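You operate a simulated robot arm through the tools that you are given. There is no shell and no other tool. Be economical: measure what you need, move in short steps, check, and stop when the job is done.

You run a simulated robot arm. Do the job below in one go: nothing can be reset, and whatever is moved stays where it is left.

Task
Free the spliced web and wind the loose end back.
Fine: both clamps free first, green guide fully toward the roller, red pawl at held last.

The check looks at the end state, three seconds after you hand in, the way a careful person would. Anything else that was tipped, shoved, dropped, spilled or broken makes it a failure.

Robot
A 6-joint arm with a two-finger parallel gripper on a trunk, on a base that drives. Base frame: it is fixed to the floor where the robot stands at the start and does not move with it; the origin is under the middle of the robot, x ahead of it, y to its left, z up. Units: m, rad, N and s.
Its first joint turns from -2.897 to 2.897 rad. Places, roughly: black bench winder crank [0.1, -1.5, 1]; blue clamp lever [0.4, 0, 1]; green tape guide [0.7, -0.3, 0.9]; red pawl lever [0, -1.6, 0.9]; yellow clamp lever [0.4, -0.3, 1]. Payload 3.91 kg.
The TCP is the grasp point between the finger pads, 0.03 m short of the fingertips. In the tool frame z runs along the fingers and y along their closing line. The gripper opens to 0.11 m. The fingers are 0.02 m wide and 0.01 m thick; the gripper's body (0.048 by 0.112 m) begins 0.055 m behind the TCP.
Orientation is that of the tool frame in the base frame, as a unit quaternion [w, x, y, z]. With the fingers straight down and closing along the base's y, the tool's x points along the base's -x, its y along +y and its z along -z.

Tools
- The arm moves only by the tool jog_arm. Its argument "rows" is a list that holds one entry, the list of rows, each a list of 7 numbers: the shift along the tool's x, y, z in m, then the turn, a rotation vector about the tool's x, y, z in rad, then the finger opening in m, from 0 to 0.11. In form: [[[x, y, z, wx, wy, wz, claw], ...]]. A call has 1 to 8 rows; each row shifts and turns the commanded pose from where the row before left it, along the tool's axes as they then stand. A row lasts 0.2 s, in which the tool goes at most 0.05 m and 0.15 rad; a call with a longer step from one row to the next is refused whole, and so is a gripper value outside its range. Where a pose cannot be reached the arm comes as near as it can. A force on the tool above 90 N (or 10 N above the force at the start of the call, whichever is more), or a blocked arm, ends the call early, and 0.2 s more pass. Each finger travels about 0.108 m/s and halts on what it meets, pressing with about 29 N; the grip force reading is that of the motor and also rises with nothing between the fingers. The clock runs only during rows and for 0.2 s after the last one: add rows that do not move to give the fingers time. The reply holds the time, the measured pose of the TCP, the force on the tool along the base axes, the opening and the grip force, in the units named above and with some noise, with the torque about the TCP (base axes, N m) and any sound that the robot's microphone picked up.
- Cameras (640 x 400 px; columns grow to the right, rows downward): "scene" is now at [-0.0879, -0.0324, 1.5463]; the picture's right is [-0.33, -0.94, 0.00], its down [-0.55, 0.19, -0.81] and it looks along [0.77, -0.27, -0.58] (base axes); focal length 275 px, centre (320, 200). "wrist" rides on the gripper at [0.077, 0.007, -0.114] in the tool frame; the picture's right is [-0.09, 1.00, 0.00], its down [-0.80, -0.07, -0.59] and it looks along [-0.59, -0.05, 0.80] (tool axes); focal length 270 px, centre (320, 200). There is no depth. A picture from a camera that has moved, and an enlarged one, comes with that camera's place and axes in the base frame and with its lens. The place of the scene camera against the robot may be out by one fixed shift of up to 0.012 m in any direction.
- capture(camera): a new picture of that camera. It takes no simulated time.
- raise_lower(by): slides the trunk up (or, below 0, down) by that many m; the arm and the scene camera ride with it, the base frame stays. It gives what a move gives, with no picture.
- roll_base(legs): drives the robot by 1 to 6 legs, each [ahead, left, turn to the left] in m, m and rad, along the robot's own axes; the way and the turn of a leg run together, so that a leg with both is an arc; at most 1.5 m and 3.142 rad a leg. The arm and the cameras ride along, it lands a little off, and it stops where it bumps. It gives what a move gives.
- turn_head(pan, tilt): turns the head with the scene camera to pan (to the left, within 1.501 rad either way) and tilt (down, from -0.506 to 1.204), counted from straight ahead of the robot. It gives what a move gives.
- enlarge(camera, box): a new picture of the part [left, top, right, bottom] of that camera's present view, enlarged. It takes no simulated time.
- sign_off(): hands the job in; it is judged then, once.

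Work in short steps. Places have to be worked out from the pictures, the camera data and where the tool is seen: move nearer, look again, correct. Check each grasp and each placing, and mend what went wrong. You have 120 turns and 98 pictures in all, those below and enlarged ones among them. Open the gripper and draw the arm clear of the work before you hand the job in, unless the task says otherwise; then end with one line.

The tools are called after "Call:" as a command line: name --argument value ..., lists and objects as JSON in quotes. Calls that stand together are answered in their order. jog_arm: Moves the arm, as the interface text tells. Its arguments: {"type":"object","properties":{"rows":{"type":"array","items":{"type":"array","items":{"type":"array","items":{"type":"number"}}}}},"required":["rows"]} The other tools are called the same way: raise_lower (by) slides the trunk up or down; roll_base (legs) drives the base; turn_head (pan, tilt) turns the head that bears the scene camera; capture (camera) takes a picture; enlarge (camera, box) takes an enlarged picture of a part of a camera's view; sign_off () hands the job in.

At the start:

```text
time: 0.0
tool_pos: [0.479, -0.1991, 1.1862]
ee_rot: [0.0, 0.0, 1.0, 0.0]
force: [-0.2, -0.3, -0.7]
wrist_torque: [0.02, 0.02, -0.01]
finger_gap: 0.1099
finger_force: 0.2
trunk travel left (down, up): [-0.475, 0.065]
robot x, y, heading: [0.0014, 0.0003, -0.001]
head pan, tilt: [-0.337, 0.621]
```

scene: 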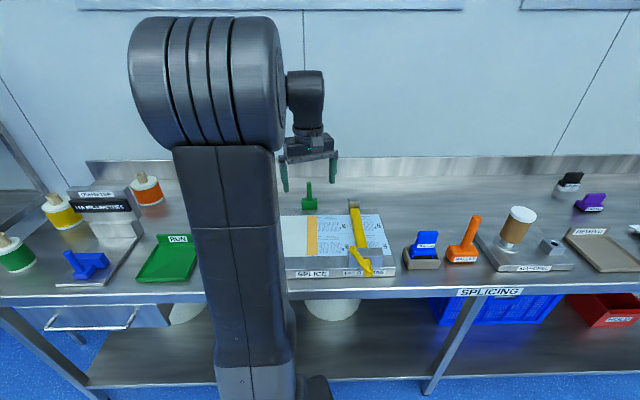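
wrist: 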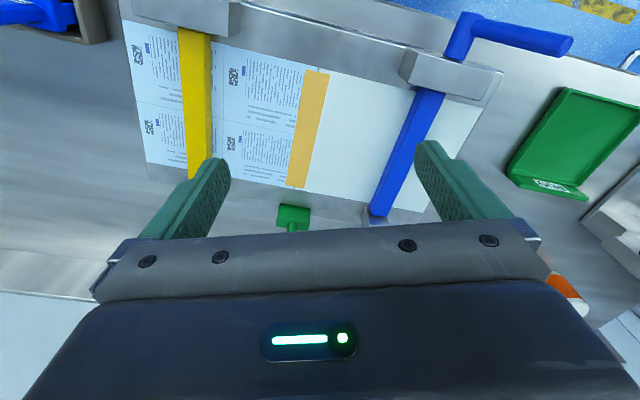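

The pictures show a splice board with a yellow and a blue clamp bar and a green guide behind it. I'll look at them closer.

Call:
enlarge --camera "wrist" --box '[120, 0, 600, 250]'

Call:
enlarge --camera "scene" --box '[270, 170, 430, 290]'

```text
1.33 times, centred on (360, 125) of wrist
camera zoom: at [0.4022, -0.1913, 1.3009], right [0.09, 1.0, 0.0], down [0.8, -0.07, 0.59], along [0.59, -0.05, -0.8], focal length 360 px, centre (267, 300)
```

zoom: 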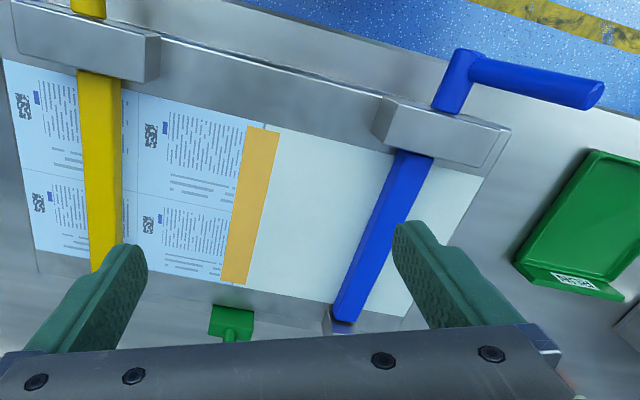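

```text
3.33 times, centred on (350, 230) of scene
camera zoom: at [-0.0879, -0.0324, 1.5463], right [-0.33, -0.94, 0.0], down [-0.55, 0.19, -0.81], along [0.77, -0.27, -0.58], focal length 916 px, centre (220, 100)
```

zoom: 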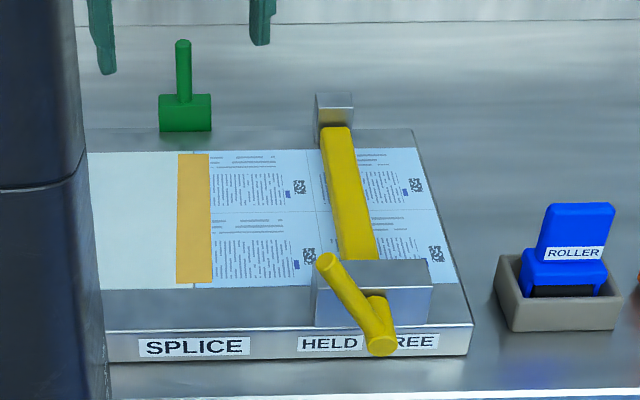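

I'll look toward the winder with the head, using several pans.

Call:
turn_head --pan -1.45 --tilt 0.5

Call:
capture --camera "scene"

Call:
enlarge --camera "scene" --box '[200, 80, 440, 230]'

```text
time: 1.3
tool_pos: [0.4777, -0.1978, 1.185]
ee_rot: [0.001, 0.0, 1.0, 0.0]
force: [0.2, -0.2, 0.3]
wrist_torque: [-0.01, 0.02, 0.0]
finger_gap: 0.1098
finger_force: 0.0
trunk travel left (down, up): [-0.475, 0.065]
robot x, y, heading: [-0.0033, 0.0001, -0.0]
head pan, tilt: [-1.45, 0.499]
```

```text
93 pictures are left
camera scene: at [-0.1597, -0.0938, 1.5573], right [-0.99, -0.12, 0.0], down [-0.06, 0.48, -0.88], along [0.11, -0.87, -0.48], focal length 275 px, centre (320, 200)
```

scene: 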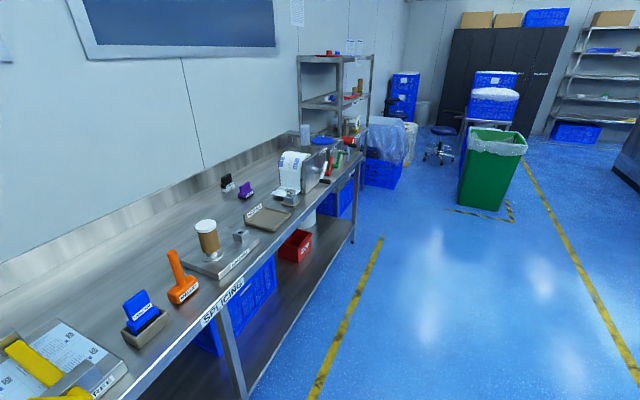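

```text
2.67 times, centred on (320, 155) of scene
camera zoom: at [-0.1597, -0.0938, 1.5573], right [-0.99, -0.12, 0.0], down [-0.06, 0.48, -0.88], along [0.11, -0.87, -0.48], focal length 733 px, centre (320, 320)
```

zoom: 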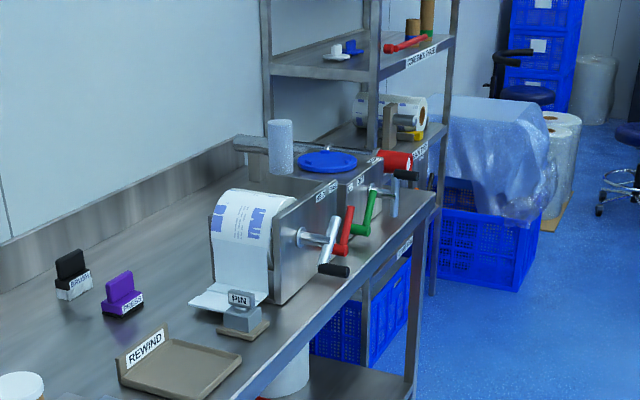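

Now check the blue clamp's front and label; I'll aim the head to the left.

Call:
turn_head --pan 0.3 --tilt 0.7

Call:
capture --camera "scene"

```text
time: 3.1
tool_pos: [0.4778, -0.1982, 1.1854]
ee_rot: [0.001, -0.001, 1.0, 0.001]
force: [-0.3, -0.5, 0.5]
wrist_torque: [0.02, 0.0, -0.02]
finger_gap: 0.1098
finger_force: 0.0
trunk travel left (down, up): [-0.475, 0.065]
robot x, y, heading: [0.0026, -0.0022, -0.001]
head pan, tilt: [0.3, 0.7]
```

```text
91 pictures are left
camera scene: at [-0.0896, 0.0216, 1.5396], right [0.3, -0.96, 0.0], down [-0.62, -0.19, -0.76], along [0.73, 0.23, -0.64], focal length 275 px, centre (320, 200)
```

scene: 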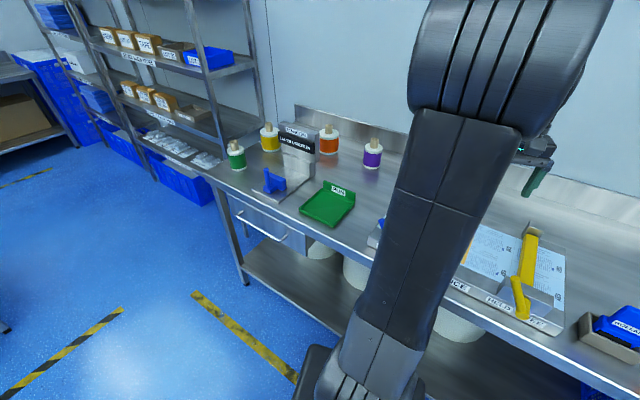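

The arm hides the blue clamp, so I'll drive 0.35 m left and look from there.

Call:
roll_base --legs '[[0, 0.35, 0]]'

Call:
turn_head --pan -0.6 --tilt 0.75

Call:
capture --camera "scene"

```text
time: 5.4
tool_pos: [0.479, 0.1472, 1.1859]
ee_rot: [0.0, 0.001, 1.0, 0.0]
force: [-0.3, 1.2, -0.3]
wrist_torque: [-0.02, -0.01, 0.01]
finger_gap: 0.11
finger_force: 0.0
trunk travel left (down, up): [-0.475, 0.065]
robot x, y, heading: [-0.002, 0.3459, -0.004]
head pan, tilt: [0.3, 0.7]
```

```text
time: 6.6
tool_pos: [0.4783, 0.147, 1.1853]
ee_rot: [0.001, 0.001, 1.0, 0.0]
force: [-0.2, -0.2, 1.0]
wrist_torque: [0.02, -0.01, 0.01]
finger_gap: 0.1102
finger_force: 0.0
trunk travel left (down, up): [-0.475, 0.065]
robot x, y, heading: [-0.001, 0.3448, -0.002]
head pan, tilt: [-0.6, 0.75]
```

```text
90 pictures are left
camera scene: at [-0.1019, 0.297, 1.5354], right [-0.57, -0.82, 0.0], down [-0.56, 0.39, -0.73], along [0.6, -0.41, -0.68], focal length 275 px, centre (320, 200)
```

scene: 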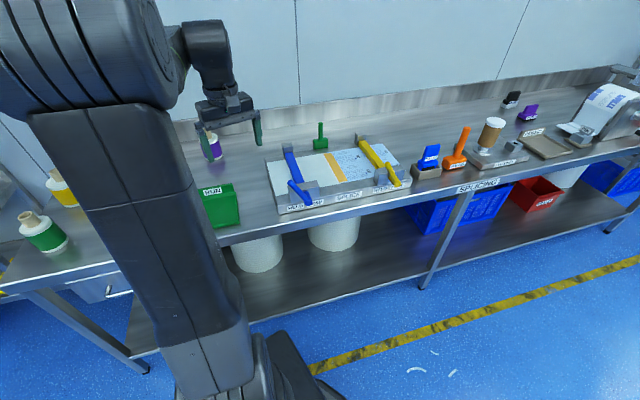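

Call:
enlarge --camera "scene" --box '[250, 115, 420, 221]'

Call:
enlarge --camera "scene" --box '[480, 60, 640, 160]'

```text
3.76 times, centred on (335, 168) of scene
camera zoom: at [-0.1019, 0.297, 1.5354], right [-0.57, -0.82, 0.0], down [-0.56, 0.39, -0.73], along [0.6, -0.41, -0.68], focal length 1035 px, centre (264, 320)
```

zoom: 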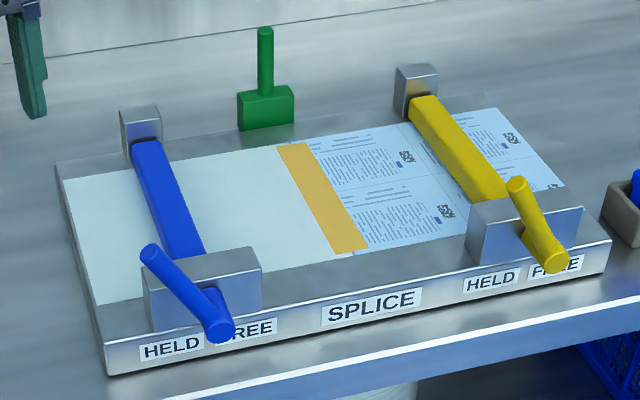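

```text
4.00 times, centred on (560, 110) of scene
camera zoom: at [-0.1019, 0.297, 1.5354], right [-0.57, -0.82, 0.0], down [-0.56, 0.39, -0.73], along [0.6, -0.41, -0.68], focal length 1100 px, centre (-640, 560)
```

zoom: 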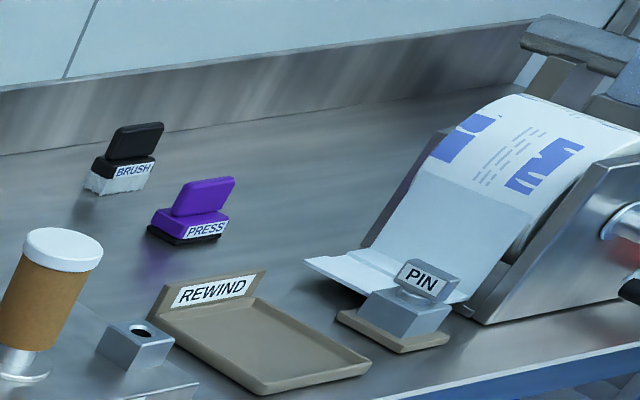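

Triangulated blue lever: hub ≈ (0.433,-0.026,0.938), tip ≈ (0.454,0.023,1.031), board yawed about -0.29 rad; lever leans left (HELD) and FREE is to the right. I close the gripper, yaw to the board, and come down left of the handle.

Call:
jog_arm --rows '[[[0, 0, 0, 0, 0, 0.145, 0], [0, 0, 0, 0, 0, 0.145, 0], [-0.005, -0.041, 0, 0, 0, 0, 0], [-0.005, -0.041, 0, 0, 0, 0, 0], [0, 0, 0.04, 0, 0, 0, 0], [0, 0, 0.04, 0, 0, 0, 0]]]'

Call:
capture --camera "scene"

Call:
capture --camera "wrist"

```text
time: 8.0
tool_pos: [0.4635, 0.062, 1.1057]
ee_rot: [0.0, 0.148, 0.989, 0.0]
force: [1.1, -0.6, -0.2]
wrist_torque: [0.0, 0.02, -0.05]
finger_gap: 0.0001
finger_force: 29.4
trunk travel left (down, up): [-0.475, 0.065]
robot x, y, heading: [0.0004, 0.3477, -0.004]
head pan, tilt: [-0.6, 0.75]
```

```text
87 pictures are left
camera scene: at [-0.1014, 0.2967, 1.5354], right [-0.57, -0.82, 0.0], down [-0.56, 0.39, -0.73], along [0.6, -0.42, -0.68], focal length 275 px, centre (320, 200)
```

scene: 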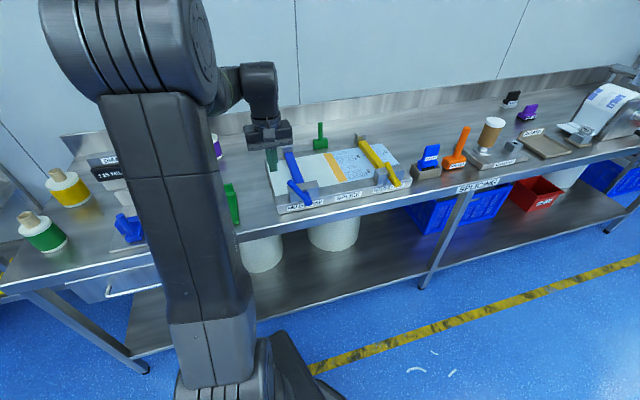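

```text
86 pictures are left
camera wrist: at [0.3933, 0.0917, 1.2213], right [0.37, 0.93, 0.0], down [0.75, -0.3, 0.59], along [0.55, -0.22, -0.8], focal length 270 px, centre (320, 200)
```

wrist: 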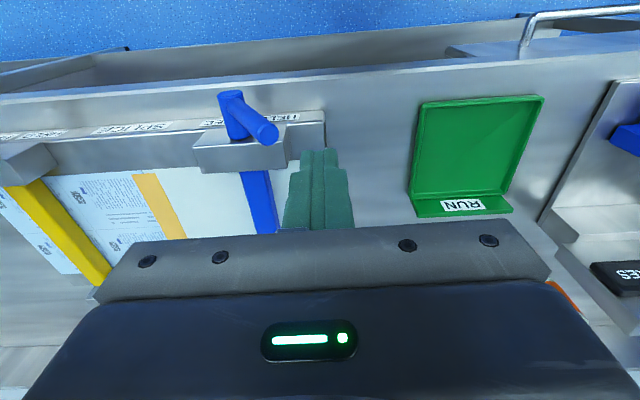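

Lever position confirmed. Descend and push right slowly.

Call:
jog_arm --rows '[[[0, 0, 0.045, 0, 0, 0, 0], [0, 0, 0.04, 0, 0, 0, 0], [0, -0.02, 0, 0, 0, 0, 0], [0, -0.015, 0, 0, 0, 0, 0], [0, -0.015, 0, 0, 0, 0, 0]]]'

Call:
enlarge --camera "scene" --box '[250, 115, 420, 221]'

```text
time: 9.2
tool_pos: [0.4483, 0.0182, 1.0187]
ee_rot: [-0.001, 0.147, 0.989, 0.0]
force: [-0.1, 1.0, -0.1]
wrist_torque: [0.05, 0.0, 0.02]
finger_gap: 0.0
finger_force: 29.1
trunk travel left (down, up): [-0.475, 0.065]
robot x, y, heading: [0.0034, 0.3481, -0.005]
head pan, tilt: [-0.6, 0.75]
```

```text
3.76 times, centred on (335, 168) of scene
camera zoom: at [-0.1019, 0.2969, 1.5353], right [-0.57, -0.82, 0.0], down [-0.56, 0.39, -0.73], along [0.6, -0.42, -0.68], focal length 1035 px, centre (264, 320)
```

zoom: 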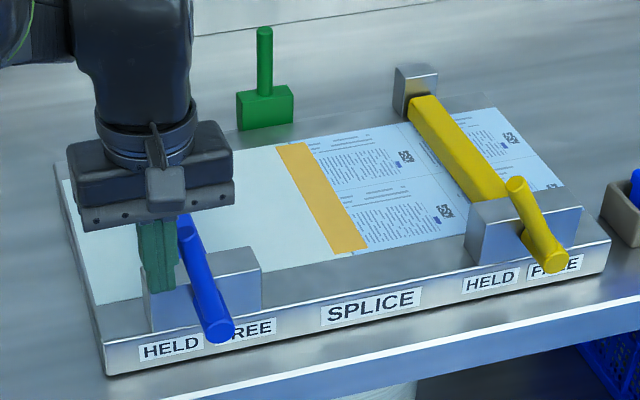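

The lever is moving easily with low force; continue.

Call:
jog_arm --rows '[[[0, -0.015, 0, 0, 0, 0, 0], [0, -0.015, 0, 0, 0, 0, 0], [0, -0.015, 0, 0, 0, 0, 0], [0, -0.015, 0, 0, 0, 0, 0]]]'

Call:
enlarge --camera "scene" --box '[250, 115, 420, 221]'

```text
time: 10.2
tool_pos: [0.4332, -0.0366, 1.0207]
ee_rot: [0.0, 0.146, 0.989, 0.0]
force: [1.3, 12.6, 1.9]
wrist_torque: [0.33, -0.04, 0.01]
finger_gap: 0.0001
finger_force: 29.2
trunk travel left (down, up): [-0.475, 0.065]
robot x, y, heading: [-0.0009, 0.3451, -0.005]
head pan, tilt: [-0.6, 0.75]
```

```text
3.76 times, centred on (335, 168) of scene
camera zoom: at [-0.1013, 0.2993, 1.5355], right [-0.57, -0.82, 0.0], down [-0.56, 0.39, -0.73], along [0.6, -0.42, -0.68], focal length 1035 px, centre (264, 320)
```

zoom: 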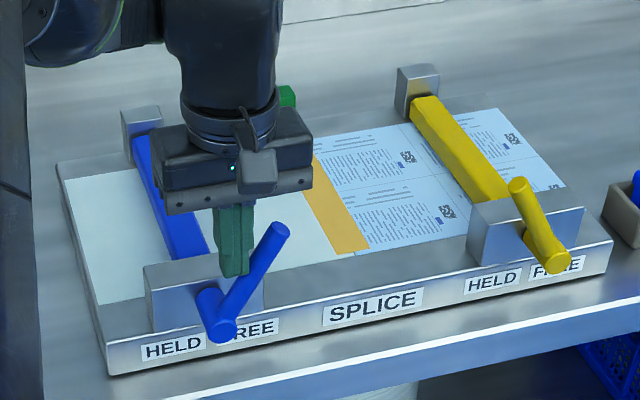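

Force has risen to 12.6 N with the lever leaning right, probably at its stop. I'll push a bit more to confirm.

Call:
jog_arm --rows '[[[0, -0.006, 0, 0, 0, 0, 0], [0, -0.006, 0, 0, 0, 0, 0]]]'

Call:
enlarge --camera "scene" --box '[250, 115, 420, 221]'

```text
time: 10.8
tool_pos: [0.4326, -0.0372, 1.02]
ee_rot: [-0.001, 0.144, 0.99, 0.002]
force: [12.5, 62.8, -0.5]
wrist_torque: [1.9, -0.4, 0.07]
finger_gap: 0.0
finger_force: 29.3
trunk travel left (down, up): [-0.475, 0.065]
robot x, y, heading: [-0.0012, 0.3467, 0.0]
head pan, tilt: [-0.6, 0.75]
```

```text
3.76 times, centred on (335, 168) of scene
camera zoom: at [-0.0995, 0.3065, 1.5357], right [-0.57, -0.82, 0.01], down [-0.56, 0.38, -0.73], along [0.6, -0.42, -0.68], focal length 1035 px, centre (264, 320)
```

zoom: 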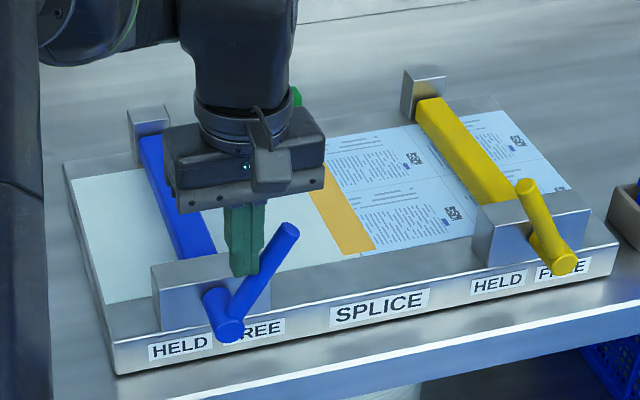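

Blue lever is at the FREE stop (62 N, no motion). Back off, rise, and go over to the left of the yellow lever.

Call:
jog_arm --rows '[[[0, 0.025, 0, 0, 0, 0, 0], [0, 0, -0.045, 0, 0, 0, 0], [0, 0, -0.045, 0, 0, 0, 0], [0, -0.045, 0, 0, 0, 0, 0], [0, -0.045, 0, 0, 0, 0, 0], [0, -0.045, 0, 0, 0, 0, 0], [0, -0.045, 0, 0, 0, 0, 0], [0, -0.045, 0, 0, 0, 0, 0]]]'

Call:
capture --camera "scene"

Call:
capture --camera "wrist"

```text
time: 12.6
tool_pos: [0.3723, -0.243, 1.1112]
ee_rot: [-0.001, 0.148, 0.989, 0.0]
force: [1.2, 0.2, 0.6]
wrist_torque: [0.07, -0.01, 0.02]
finger_gap: 0.0
finger_force: 28.5
trunk travel left (down, up): [-0.475, 0.065]
robot x, y, heading: [0.0007, 0.3465, -0.0]
head pan, tilt: [-0.6, 0.75]
```

```text
82 pictures are left
camera scene: at [-0.1018, 0.2958, 1.5353], right [-0.57, -0.82, 0.0], down [-0.56, 0.39, -0.73], along [0.6, -0.41, -0.68], focal length 275 px, centre (320, 200)
```

scene: 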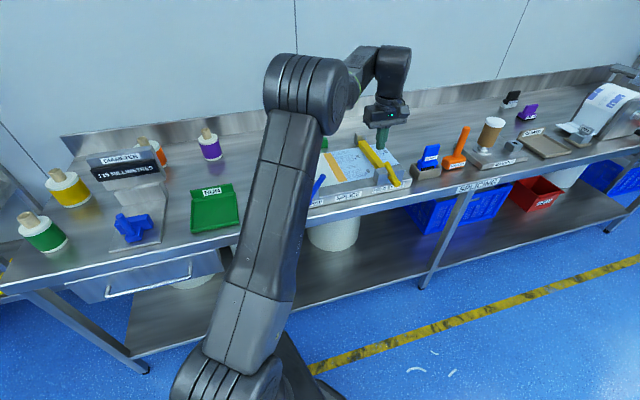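

```text
81 pictures are left
camera wrist: at [0.3026, -0.2141, 1.226], right [0.37, 0.93, 0.0], down [0.75, -0.3, 0.59], along [0.55, -0.22, -0.8], focal length 270 px, centre (320, 200)
```

wrist: 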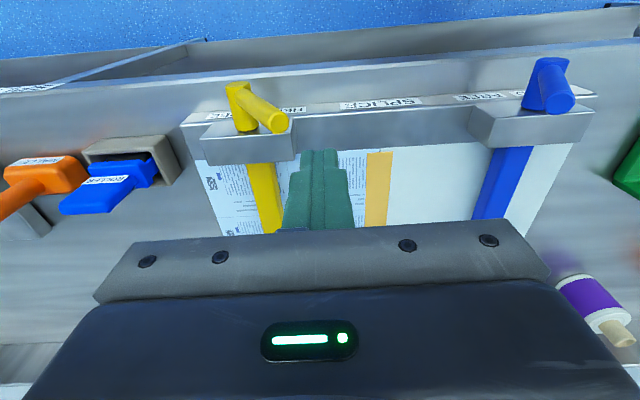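

Same relative geometry as before. Descend and push yellow right.

Call:
jog_arm --rows '[[[0, 0, 0.045, 0, 0, 0, 0], [0, 0, 0.046, 0, 0, 0, 0], [0, -0.02, 0, 0, 0, 0, 0], [0, -0.015, 0, 0, 0, 0, 0], [0, -0.015, 0, 0, 0, 0, 0], [0, -0.015, 0, 0, 0, 0, 0], [0, -0.015, 0, 0, 0, 0, 0], [0, -0.008, 0, 0, 0, 0, 0]]]'

Call:
enlarge --camera "scene" --box '[310, 115, 480, 221]'

```text
time: 14.4
tool_pos: [0.3439, -0.3262, 1.0212]
ee_rot: [0.0, 0.146, 0.989, 0.0]
force: [-0.2, 1.3, -0.9]
wrist_torque: [0.09, -0.02, -0.01]
finger_gap: 0.0
finger_force: 29.3
trunk travel left (down, up): [-0.475, 0.065]
robot x, y, heading: [-0.0027, 0.346, -0.003]
head pan, tilt: [-0.6, 0.75]
```

```text
3.76 times, centred on (395, 168) of scene
camera zoom: at [-0.1019, 0.297, 1.5353], right [-0.57, -0.82, 0.0], down [-0.56, 0.39, -0.73], along [0.6, -0.42, -0.68], focal length 1035 px, centre (38, 320)
```

zoom: 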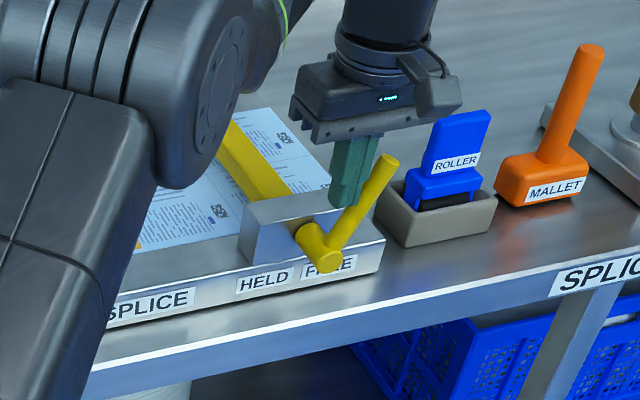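

Near the stop; small pushes until resistance.

Call:
jog_arm --rows '[[[0, -0.006, 0, 0, 0, 0, 0], [0, -0.006, 0, 0, 0, 0, 0], [0, -0.005, 0, 0, 0, 0, 0]]]'

Call:
enlarge --camera "scene" --box '[310, 115, 480, 221]'

```text
time: 15.2
tool_pos: [0.3424, -0.3349, 1.019]
ee_rot: [-0.001, 0.145, 0.989, 0.003]
force: [-0.6, 48.3, -3.2]
wrist_torque: [1.49, 0.03, -0.26]
finger_gap: 0.0004
finger_force: 28.7
trunk travel left (down, up): [-0.475, 0.065]
robot x, y, heading: [-0.0009, 0.3468, -0.003]
head pan, tilt: [-0.6, 0.75]
```

```text
3.76 times, centred on (395, 168) of scene
camera zoom: at [-0.1018, 0.3041, 1.5355], right [-0.57, -0.82, 0.0], down [-0.56, 0.38, -0.73], along [0.6, -0.42, -0.68], focal length 1035 px, centre (38, 320)
```

zoom: 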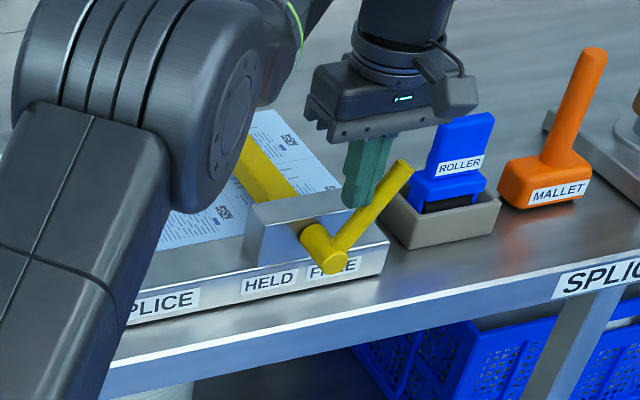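

Yellow is at FREE with a hard stop. Back off, raise, and move over the board to look at the green guide.

Call:
jog_arm --rows '[[[0, 0.025, 0, 0, 0, 0, 0], [0, 0, -0.045, 0, 0, 0, 0], [0, 0, -0.045, 0, 0, 0, 0], [0, 0, -0.045, 0, 0, 0, 0], [-0.045, 0, -0.02, 0, 0, 0, 0], [-0.045, 0.02, 0, 0, 0, 0, 0], [-0.045, 0.02, 0, 0, 0, 0, 0], [-0.02, 0.02, 0, 0, 0, 0, 0]]]'

Call:
capture --camera "wrist"

Call:
enlarge --camera "scene" --box '[250, 105, 420, 211]'

```text
time: 17.0
tool_pos: [0.4647, -0.2604, 1.1602]
ee_rot: [0.001, 0.145, 0.989, -0.001]
force: [-0.5, 0.4, -0.5]
wrist_torque: [-0.02, -0.01, -0.02]
finger_gap: 0.0002
finger_force: 28.3
out of reach, approached as far as the arm can: row 5, 6, 7
trunk travel left (down, up): [-0.475, 0.065]
robot x, y, heading: [0.0022, 0.3433, -0.001]
head pan, tilt: [-0.6, 0.75]
```

```text
78 pictures are left
camera wrist: at [0.3935, -0.2319, 1.2751], right [0.37, 0.93, 0.0], down [0.75, -0.3, 0.6], along [0.55, -0.22, -0.8], focal length 270 px, centre (320, 200)
```

wrist: 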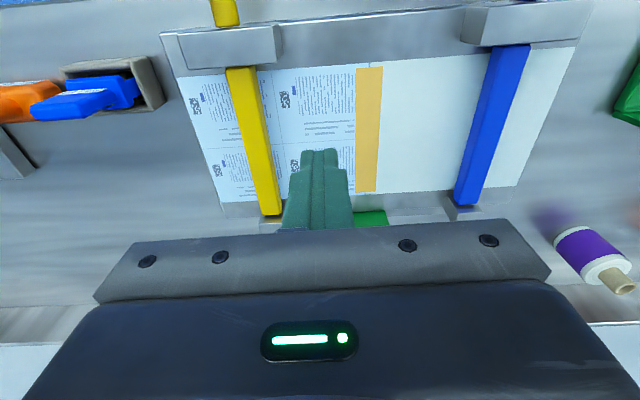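

```text
3.76 times, centred on (335, 158) of scene
camera zoom: at [-0.1014, 0.2977, 1.5355], right [-0.57, -0.82, 0.0], down [-0.56, 0.39, -0.73], along [0.6, -0.42, -0.68], focal length 1035 px, centre (264, 358)
```

zoom: 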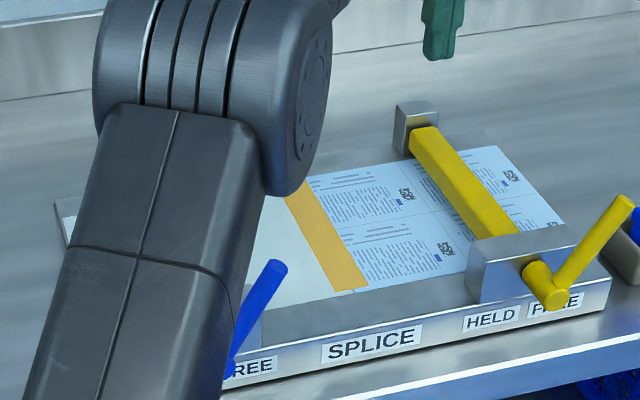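

Guide is near (0.74,-0.28,0.91), out of reach here. Raise a bit and drive the base right 0.4.

Call:
jog_arm --rows '[[[0, 0, -0.04, 0, 0, 0, 0], [0.03, 0.03, -0.02, 0, 0, 0, 0], [0.03, 0.04, 0, 0, 0, 0, 0], [0, 0.04, 0, 0, 0, 0, 0]]]'

Call:
roll_base --legs '[[0, -0.25, 0]]'

Call:
turn_head --pan -0.5 --tilt 0.6

Call:
capture --camera "scene"

Call:
capture --camera "wrist"

```text
time: 18.0
tool_pos: [0.4283, -0.1203, 1.2187]
ee_rot: [0.0, 0.147, 0.989, 0.0]
force: [-1.0, -0.2, 0.6]
wrist_torque: [-0.01, -0.01, -0.02]
finger_gap: 0.0
finger_force: 28.7
out of reach, approached as far as the arm can: row 1
trunk travel left (down, up): [-0.475, 0.065]
robot x, y, heading: [-0.0009, 0.3457, -0.007]
head pan, tilt: [-0.6, 0.75]
```

```text
time: 19.8
tool_pos: [0.4268, -0.3789, 1.2161]
ee_rot: [0.0, 0.149, 0.989, 0.0]
force: [-0.3, -0.2, 0.2]
wrist_torque: [0.0, 0.02, -0.01]
finger_gap: 0.0
finger_force: 29.5
trunk travel left (down, up): [-0.475, 0.065]
robot x, y, heading: [0.0008, 0.095, -0.013]
head pan, tilt: [-0.6, 0.75]
```

```text
time: 20.5
tool_pos: [0.4256, -0.3774, 1.2187]
ee_rot: [0.0, 0.148, 0.989, 0.0]
force: [0.2, 0.5, -0.2]
wrist_torque: [-0.01, 0.01, -0.02]
finger_gap: 0.0
finger_force: 29.2
trunk travel left (down, up): [-0.475, 0.065]
robot x, y, heading: [0.0032, 0.0885, -0.002]
head pan, tilt: [-0.499, 0.6]
```

```text
76 pictures are left
camera scene: at [-0.0941, 0.0454, 1.5482], right [-0.48, -0.87, 0.0], down [-0.49, 0.27, -0.82], along [0.72, -0.4, -0.57], focal length 275 px, centre (320, 200)
```

scene: 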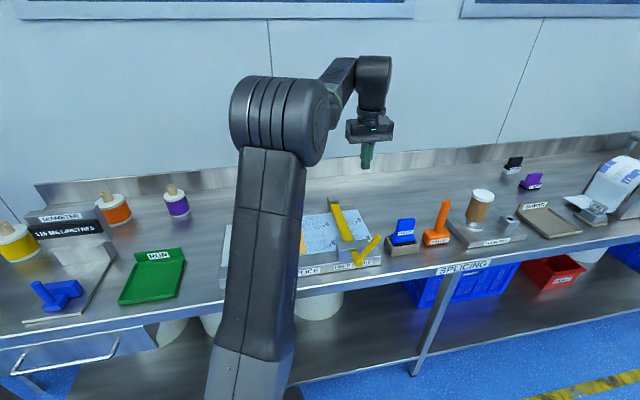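

```text
75 pictures are left
camera wrist: at [0.3553, -0.3491, 1.3332], right [0.38, 0.93, 0.0], down [0.75, -0.3, 0.59], along [0.55, -0.22, -0.8], focal length 270 px, centre (320, 200)
```

wrist: 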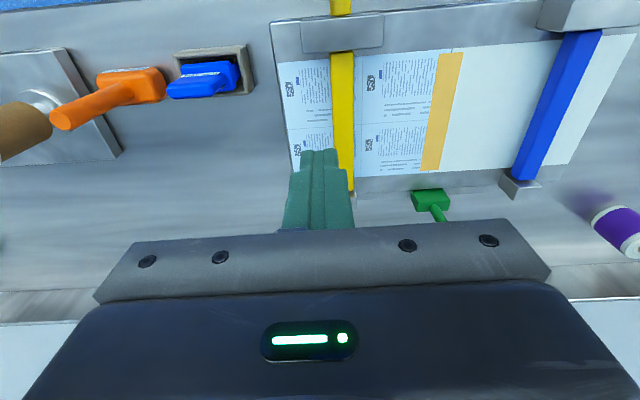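

Zoom on the guide from the wrist camera.

Call:
enlarge --camera "wrist" --box '[260, 140, 480, 260]'

```text
2.91 times, centred on (370, 200) of wrist
camera zoom: at [0.3553, -0.3491, 1.3332], right [0.38, 0.93, 0.0], down [0.75, -0.3, 0.59], along [0.55, -0.22, -0.8], focal length 786 px, centre (174, 200)
```

zoom: 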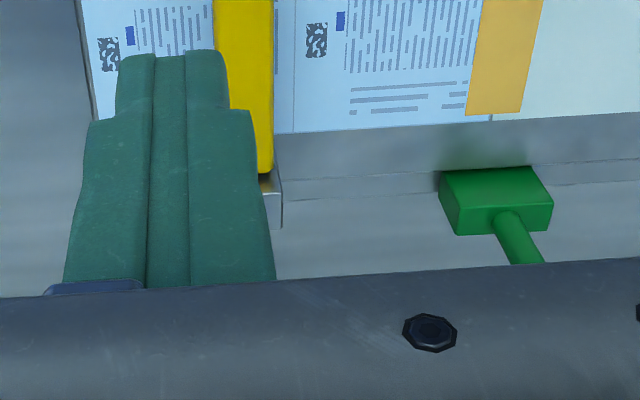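

The guide sits on the rear edge of the board, at about (0.73,-0.27). The ROLLER is to the right (-y). I'll move the base right to be in front of it, then put the tool at the guide's left.

Call:
roll_base --legs '[[0, -0.4, 0]]'

Call:
jog_arm --rows '[[[0, 0.05, 0, 0, 0, 0, 0], [0, 0.05, 0, 0, 0, 0, 0], [0, 0.05, 0, 0, 0, 0, 0], [0, 0.05, 0, 0, 0, 0, 0], [0, 0.05, 0, 0, 0, 0, 0], [0, 0.05, 0, 0, 0, 0, 0], [0, 0.05, 0, 0, 0, 0, 0]]]'

Call:
turn_head --pan 0.1 --tilt 0.6

Call:
capture --camera "scene"

Call:
capture --camera "wrist"

```text
time: 23.0
tool_pos: [0.4221, -0.7797, 1.2192]
ee_rot: [0.0, 0.149, 0.989, -0.001]
force: [0.6, 0.7, 0.4]
wrist_torque: [0.03, 0.01, -0.01]
finger_gap: 0.0003
finger_force: 28.8
trunk travel left (down, up): [-0.475, 0.065]
robot x, y, heading: [-0.0029, -0.3105, -0.009]
head pan, tilt: [-0.499, 0.6]
```

```text
time: 24.6
tool_pos: [0.5248, -0.4479, 1.2162]
ee_rot: [0.0, 0.148, 0.989, 0.0]
force: [-0.3, 0.1, -0.1]
wrist_torque: [-0.02, 0.0, 0.02]
finger_gap: 0.0
finger_force: 29.4
trunk travel left (down, up): [-0.475, 0.065]
robot x, y, heading: [-0.0025, -0.3114, -0.007]
head pan, tilt: [-0.499, 0.6]
```

```text
time: 25.6
tool_pos: [0.5256, -0.4486, 1.2159]
ee_rot: [0.0, 0.148, 0.989, 0.0]
force: [0.5, 1.2, 0.0]
wrist_torque: [-0.03, 0.01, 0.01]
finger_gap: 0.0
finger_force: 29.0
trunk travel left (down, up): [-0.475, 0.065]
robot x, y, heading: [-0.0041, -0.3081, -0.009]
head pan, tilt: [0.099, 0.6]
```

```text
73 pictures are left
camera scene: at [-0.0863, -0.3038, 1.5482], right [0.09, -1.0, 0.0], down [-0.56, -0.05, -0.83], along [0.82, 0.07, -0.56], focal length 275 px, centre (320, 200)
```

scene: 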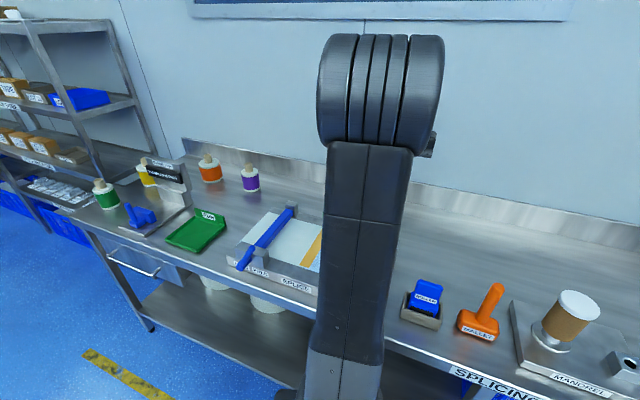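

```text
72 pictures are left
camera wrist: at [0.4546, -0.4193, 1.3318], right [0.38, 0.93, 0.0], down [0.74, -0.3, 0.59], along [0.55, -0.22, -0.8], focal length 270 px, centre (320, 200)
```

wrist: 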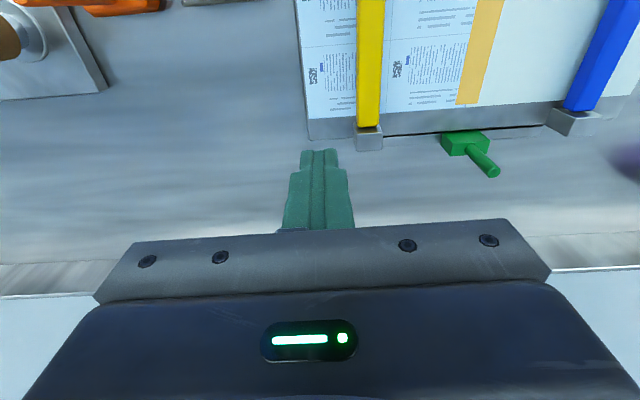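

A dark slot line behind the board indicates the guide slides left–right. Post at ≈(0.728,-0.266), top z≈1.0. Move to above its left.

Call:
jog_arm --rows '[[[-0.02, 0.046, 0, 0, 0, 0, 0], [-0.02, 0.046, 0, 0, 0, 0, 0], [-0.02, 0.046, 0, 0, 0, 0, 0], [-0.02, 0.046, 0, 0, 0, 0, 0], [-0.02, 0.046, 0, 0, 0, 0, 0], [-0.02, 0.046, 0, 0, 0, 0, 0], [-0.022, 0.008, 0.04, 0, 0, 0, 0], [0, 0, 0.05, 0, 0, 0, 0]]]'

Call:
capture --camera "wrist"

Call:
capture --camera "scene"

```text
refused: row 1 steps farther than a row can; nothing moved
```

```text
71 pictures are left
camera wrist: at [0.4546, -0.4193, 1.3318], right [0.38, 0.93, 0.0], down [0.74, -0.3, 0.59], along [0.55, -0.22, -0.8], focal length 270 px, centre (320, 200)
```

wrist: 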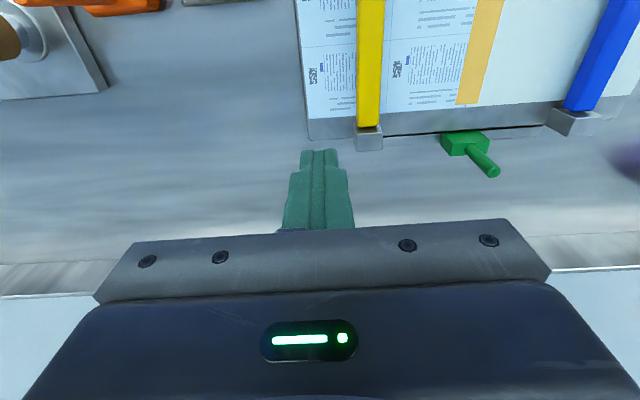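

```text
70 pictures are left
camera scene: at [-0.0863, -0.3038, 1.5482], right [0.09, -1.0, 0.0], down [-0.56, -0.05, -0.83], along [0.82, 0.07, -0.56], focal length 275 px, centre (320, 200)
```

scene: 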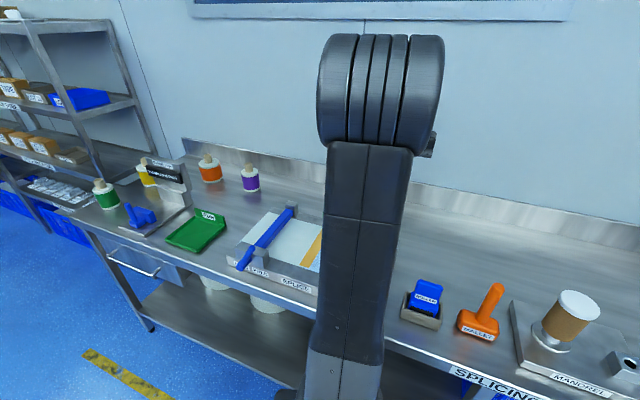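

That step was slightly too long (0.0502 m); shorten the rows.

Call:
jog_arm --rows '[[[-0.02, 0.044, 0, 0, 0, 0, 0], [-0.02, 0.044, 0, 0, 0, 0, 0], [-0.02, 0.044, 0, 0, 0, 0, 0], [-0.02, 0.044, 0, 0, 0, 0, 0], [-0.02, 0.044, 0, 0, 0, 0, 0], [-0.02, 0.044, 0, 0, 0, 0, 0], [-0.021, 0.02, 0.035, 0, 0, 0, 0], [0, 0, 0.049, 0, 0, 0, 0]]]'

Call:
capture --camera "wrist"

Call:
capture --camera "scene"

```text
time: 27.4
tool_pos: [0.7451, -0.2116, 1.1333]
ee_rot: [0.0, 0.15, 0.989, 0.0]
force: [0.0, -0.6, 1.1]
wrist_torque: [-0.03, 0.01, 0.01]
finger_gap: 0.0
finger_force: 29.2
trunk travel left (down, up): [-0.475, 0.065]
robot x, y, heading: [-0.0037, -0.3073, -0.01]
head pan, tilt: [0.099, 0.6]
```

```text
69 pictures are left
camera wrist: at [0.6746, -0.1822, 1.2482], right [0.38, 0.93, 0.0], down [0.74, -0.3, 0.59], along [0.55, -0.22, -0.8], focal length 270 px, centre (320, 200)
```

wrist: 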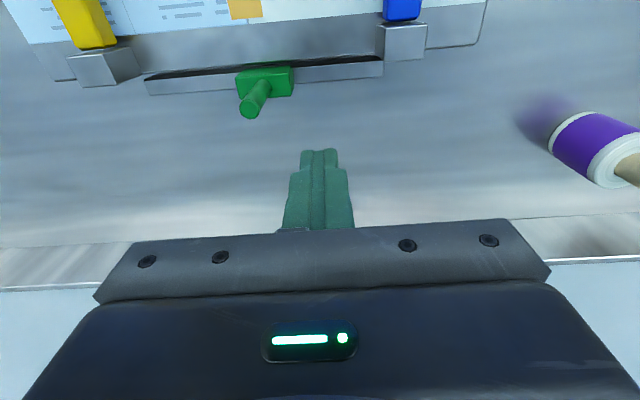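

```text
68 pictures are left
camera scene: at [-0.086, -0.3036, 1.5483], right [0.09, -1.0, 0.0], down [-0.56, -0.05, -0.82], along [0.82, 0.07, -0.57], focal length 275 px, centre (320, 200)
```

scene: 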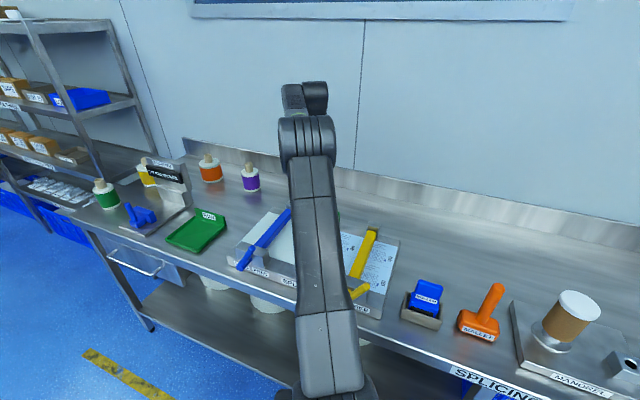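

Rail spans between the rear blocks; guide post at ≈(0.723,-0.271). Descend left of it and start pushing right.

Call:
jog_arm --rows '[[[0.004, 0, 0.046, 0, 0, 0, 0], [0, 0, 0.048, 0, 0, 0, 0], [0, 0, 0.045, 0, 0, 0, 0], [0, 0, 0.03, 0, 0, 0, 0], [0, -0.025, 0, 0, 0, 0, 0], [0, -0.02, 0, 0, 0, 0, 0], [0, -0.02, 0, 0, 0, 0, 0], [0, -0.02, 0, 0, 0, 0, 0]]]'

Call:
capture --camera "wrist"

```text
time: 29.2
tool_pos: [0.7121, -0.2942, 0.965]
ee_rot: [0.001, 0.149, 0.989, 0.0]
force: [-4.2, 1.3, 10.6]
wrist_torque: [0.01, 0.28, 0.0]
finger_gap: 0.0
finger_force: 28.7
trunk travel left (down, up): [-0.475, 0.065]
robot x, y, heading: [-0.0035, -0.3095, -0.011]
head pan, tilt: [0.099, 0.6]
```

```text
67 pictures are left
camera wrist: at [0.6419, -0.2648, 1.0801], right [0.38, 0.93, 0.0], down [0.74, -0.3, 0.6], along [0.55, -0.22, -0.8], focal length 270 px, centre (320, 200)
```

wrist: 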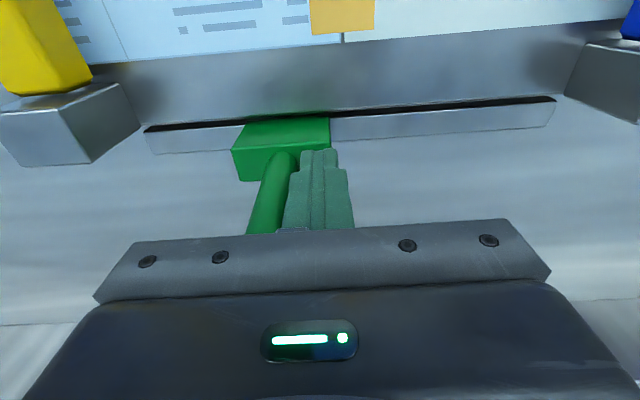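

The finger contacts the post and grazes the block top (10 N). Raise 4 mm and keep pushing right.

Call:
jog_arm --rows '[[[0, 0, -0.004, 0, 0, 0, 0], [0, -0.015, 0, 0, 0, 0, 0], [0, -0.015, 0, 0, 0, 0, 0], [0, -0.015, 0, 0, 0, 0, 0], [0, -0.01, 0, 0, 0, 0, 0]]]'

Call:
capture --camera "wrist"

```text
time: 30.4
tool_pos: [0.7011, -0.3489, 0.9679]
ee_rot: [0.0, 0.149, 0.989, 0.001]
force: [-0.7, 1.4, -0.3]
wrist_torque: [0.01, 0.02, -0.01]
finger_gap: 0.0
finger_force: 29.4
trunk travel left (down, up): [-0.475, 0.065]
robot x, y, heading: [-0.0066, -0.3126, -0.013]
head pan, tilt: [0.099, 0.6]
```

```text
66 pictures are left
camera wrist: at [0.6303, -0.3198, 1.0833], right [0.38, 0.93, 0.0], down [0.74, -0.3, 0.59], along [0.55, -0.22, -0.8], focal length 270 px, centre (320, 200)
```

wrist: 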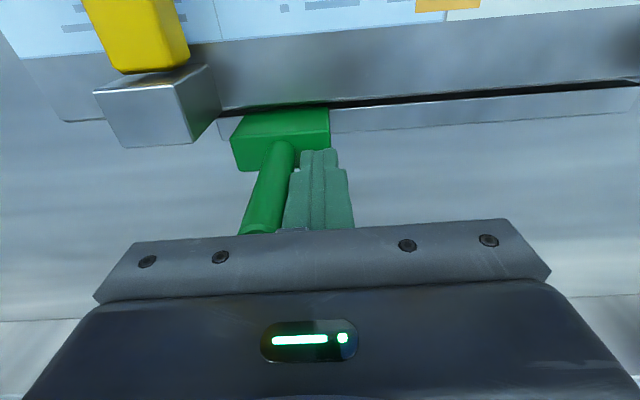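

Guide slides freely; near the rail's right end. Continue in small pushes until it stops.

Call:
jog_arm --rows '[[[0, -0.006, 0, 0, 0, 0, 0], [0, -0.006, 0, 0, 0, 0, 0], [0, -0.006, 0, 0, 0, 0, 0], [0, -0.005, 0, 0, 0, 0, 0]]]'

Call:
capture --camera "wrist"

```text
time: 31.4
tool_pos: [0.6997, -0.3552, 0.9677]
ee_rot: [0.004, 0.142, 0.99, 0.0]
force: [46.1, 60.9, 6.4]
wrist_torque: [-1.33, 1.0, 0.03]
finger_gap: 0.0
finger_force: 28.8
trunk travel left (down, up): [-0.475, 0.065]
robot x, y, heading: [-0.0051, -0.3047, -0.004]
head pan, tilt: [0.099, 0.6]
```

```text
65 pictures are left
camera wrist: at [0.6271, -0.3259, 1.0829], right [0.37, 0.93, 0.0], down [0.74, -0.29, 0.6], along [0.56, -0.22, -0.8], focal length 270 px, centre (320, 200)
```

wrist: 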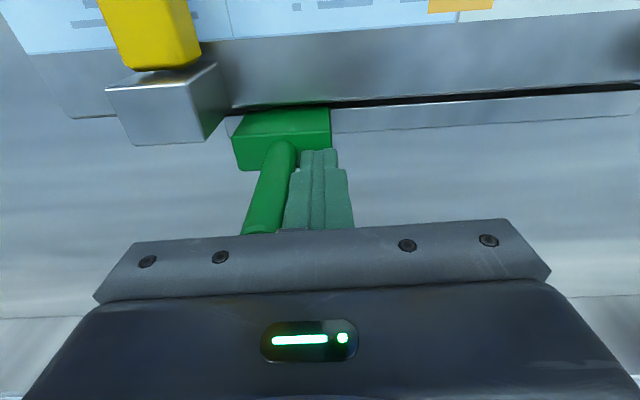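

Guide is at the rail's right end (hard stop, contact on the post). Back off and raise.

Call:
jog_arm --rows '[[[0, 0.025, 0, 0, 0, 0, 0], [0, 0.02, 0, 0, 0, 0, 0], [0, 0, -0.045, 0, 0, 0, 0], [0, 0, -0.045, 0, 0, 0, 0], [0, 0, -0.045, 0, 0, 0, 0], [0, 0, -0.045, 0, 0, 0, 0]]]'

Call:
capture --camera "wrist"

```text
time: 32.8
tool_pos: [0.704, -0.3278, 1.1538]
ee_rot: [0.0, 0.149, 0.989, 0.0]
force: [0.7, 0.0, -0.2]
wrist_torque: [0.03, 0.0, -0.01]
finger_gap: 0.0001
finger_force: 29.0
trunk travel left (down, up): [-0.475, 0.065]
robot x, y, heading: [-0.0056, -0.3086, -0.003]
head pan, tilt: [0.099, 0.6]
```

```text
64 pictures are left
camera wrist: at [0.6332, -0.2979, 1.2688], right [0.38, 0.93, 0.0], down [0.74, -0.3, 0.59], along [0.55, -0.22, -0.8], focal length 270 px, centre (320, 200)
```

wrist: 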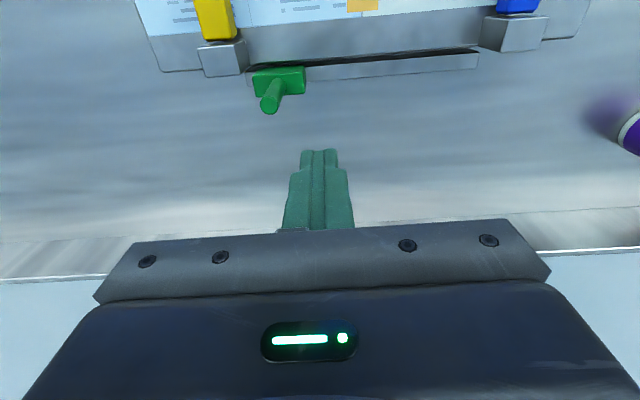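

Guide done. Retract and raise the arm, then drive right partway and look at the winder.

Call:
jog_arm --rows '[[[0.03, 0, -0.035, 0, 0, 0, 0], [0.03, 0, -0.035, 0, 0, 0, 0], [0.04, 0, -0.02, 0, 0, 0, 0], [0.045, 0, 0, 0, 0, 0, 0], [0.045, 0, 0, 0, 0, 0, 0], [0.045, 0, 0, 0, 0, 0, 0], [0.045, 0, 0, 0, 0, 0, 0]]]'

Call:
roll_base --legs '[[0, -0.6, 0]]'

Call:
turn_head --pan -0.8 --tilt 0.7

Call:
capture --camera "scene"

```text
time: 34.4
tool_pos: [0.4365, -0.2412, 1.2393]
ee_rot: [0.0, 0.149, 0.989, 0.0]
force: [-0.6, 0.3, -1.2]
wrist_torque: [0.0, 0.0, -0.01]
finger_gap: 0.0002
finger_force: 28.6
trunk travel left (down, up): [-0.475, 0.065]
robot x, y, heading: [-0.001, -0.3134, -0.012]
head pan, tilt: [0.099, 0.6]
```

```text
time: 36.8
tool_pos: [0.3872, -0.4725, 1.2397]
ee_rot: [0.0, 0.064, 0.998, 0.0]
force: [0.4, 0.2, -0.4]
wrist_torque: [0.02, -0.02, 0.01]
finger_gap: 0.0
finger_force: 28.6
trunk travel left (down, up): [-0.475, 0.065]
robot x, y, heading: [-0.0401, -0.6148, 0.159]
head pan, tilt: [0.099, 0.6]
stopped in leg 1: the robot was blocked; the commanded pose is now the measured one
```

```text
time: 38.0
tool_pos: [0.387, -0.4731, 1.2392]
ee_rot: [-0.001, 0.063, 0.998, 0.0]
force: [-0.7, 0.3, 0.2]
wrist_torque: [0.01, 0.0, 0.01]
finger_gap: 0.0
finger_force: 28.9
trunk travel left (down, up): [-0.475, 0.065]
robot x, y, heading: [-0.0347, -0.6154, 0.161]
head pan, tilt: [-0.799, 0.7]
```

```text
63 pictures are left
camera scene: at [-0.136, -0.6964, 1.5396], right [-0.59, -0.8, 0.0], down [-0.52, 0.38, -0.77], along [0.62, -0.45, -0.64], focal length 275 px, centre (320, 200)
```

scene: 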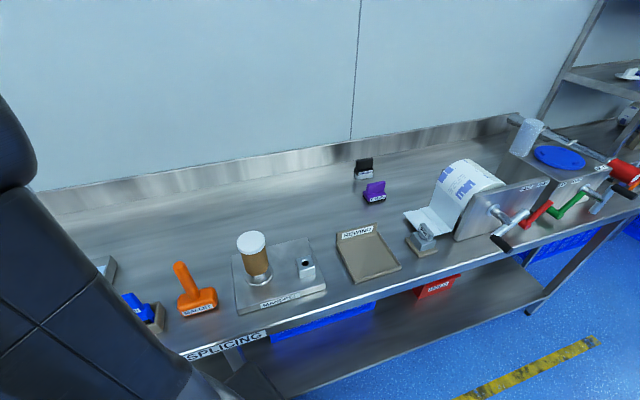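

The base bumped the bench front: the bench is yawed about -0.29 rad, so it comes nearer to the right. Back off, turn parallel to the bench, and drive right along it.

Call:
roll_base --legs '[[-0.25, 0, 0], [0, 0, -0.45], [0, -0.5, 0]]'

Call:
turn_head --pan -0.5 --tilt 0.6

Call:
capture --camera "scene"

```text
time: 43.6
tool_pos: [0.0262, -1.1846, 1.2394]
ee_rot: [0.0, 0.291, 0.957, 0.0]
force: [-0.1, -0.4, 0.7]
wrist_torque: [-0.01, -0.02, -0.01]
finger_gap: 0.0002
finger_force: 28.6
trunk travel left (down, up): [-0.475, 0.065]
robot x, y, heading: [-0.4187, -1.1194, -0.3]
head pan, tilt: [-0.799, 0.7]
```

```text
time: 44.4
tool_pos: [0.025, -1.1831, 1.2387]
ee_rot: [0.0, 0.291, 0.957, 0.0]
force: [0.1, 0.2, -0.2]
wrist_torque: [0.03, -0.02, 0.0]
finger_gap: 0.0001
finger_force: 29.0
trunk travel left (down, up): [-0.475, 0.065]
robot x, y, heading: [-0.4201, -1.1234, -0.301]
head pan, tilt: [-0.499, 0.6]
```

```text
62 pictures are left
camera scene: at [-0.5186, -1.139, 1.5482], right [-0.72, -0.7, 0.0], down [-0.39, 0.41, -0.82], along [0.58, -0.59, -0.57], focal length 275 px, centre (320, 200)
```

scene: 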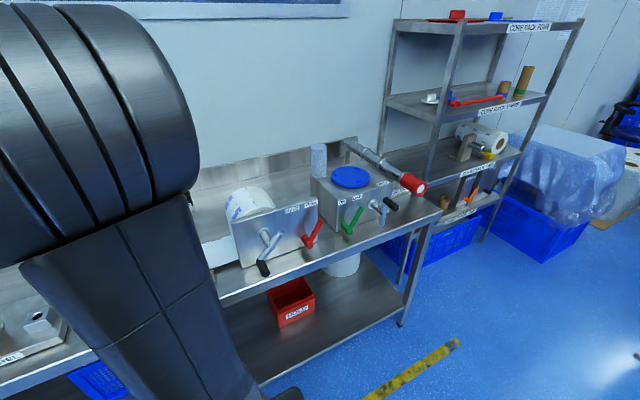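

Call:
enlarge --camera "scene" --box '[190, 140, 450, 300]'

Call:
enlarge --camera "scene" --box '[215, 175, 345, 285]'

```text
2.46 times, centred on (320, 220) of scene
camera zoom: at [-0.5186, -1.139, 1.5482], right [-0.72, -0.7, 0.0], down [-0.39, 0.41, -0.82], along [0.58, -0.59, -0.57], focal length 677 px, centre (320, 151)
```

zoom: 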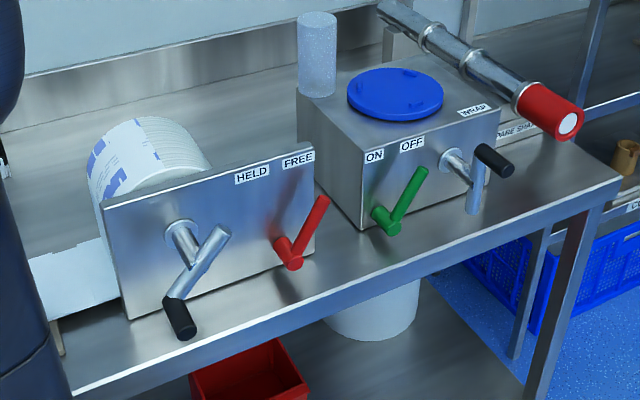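

```text
3.64 times, centred on (280, 230) of scene
camera zoom: at [-0.5186, -1.139, 1.5482], right [-0.72, -0.7, 0.0], down [-0.39, 0.41, -0.82], along [0.58, -0.59, -0.57], focal length 1000 px, centre (466, 91)
```

zoom: 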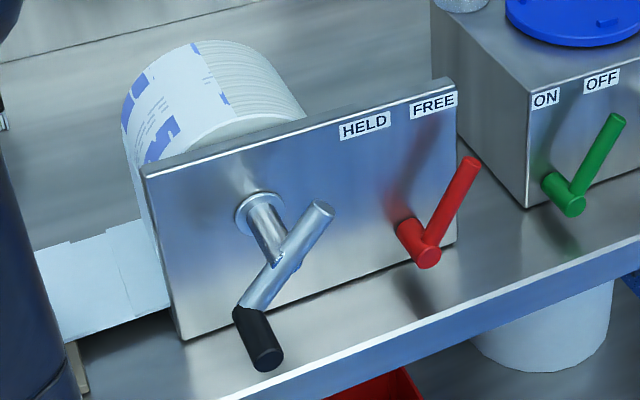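

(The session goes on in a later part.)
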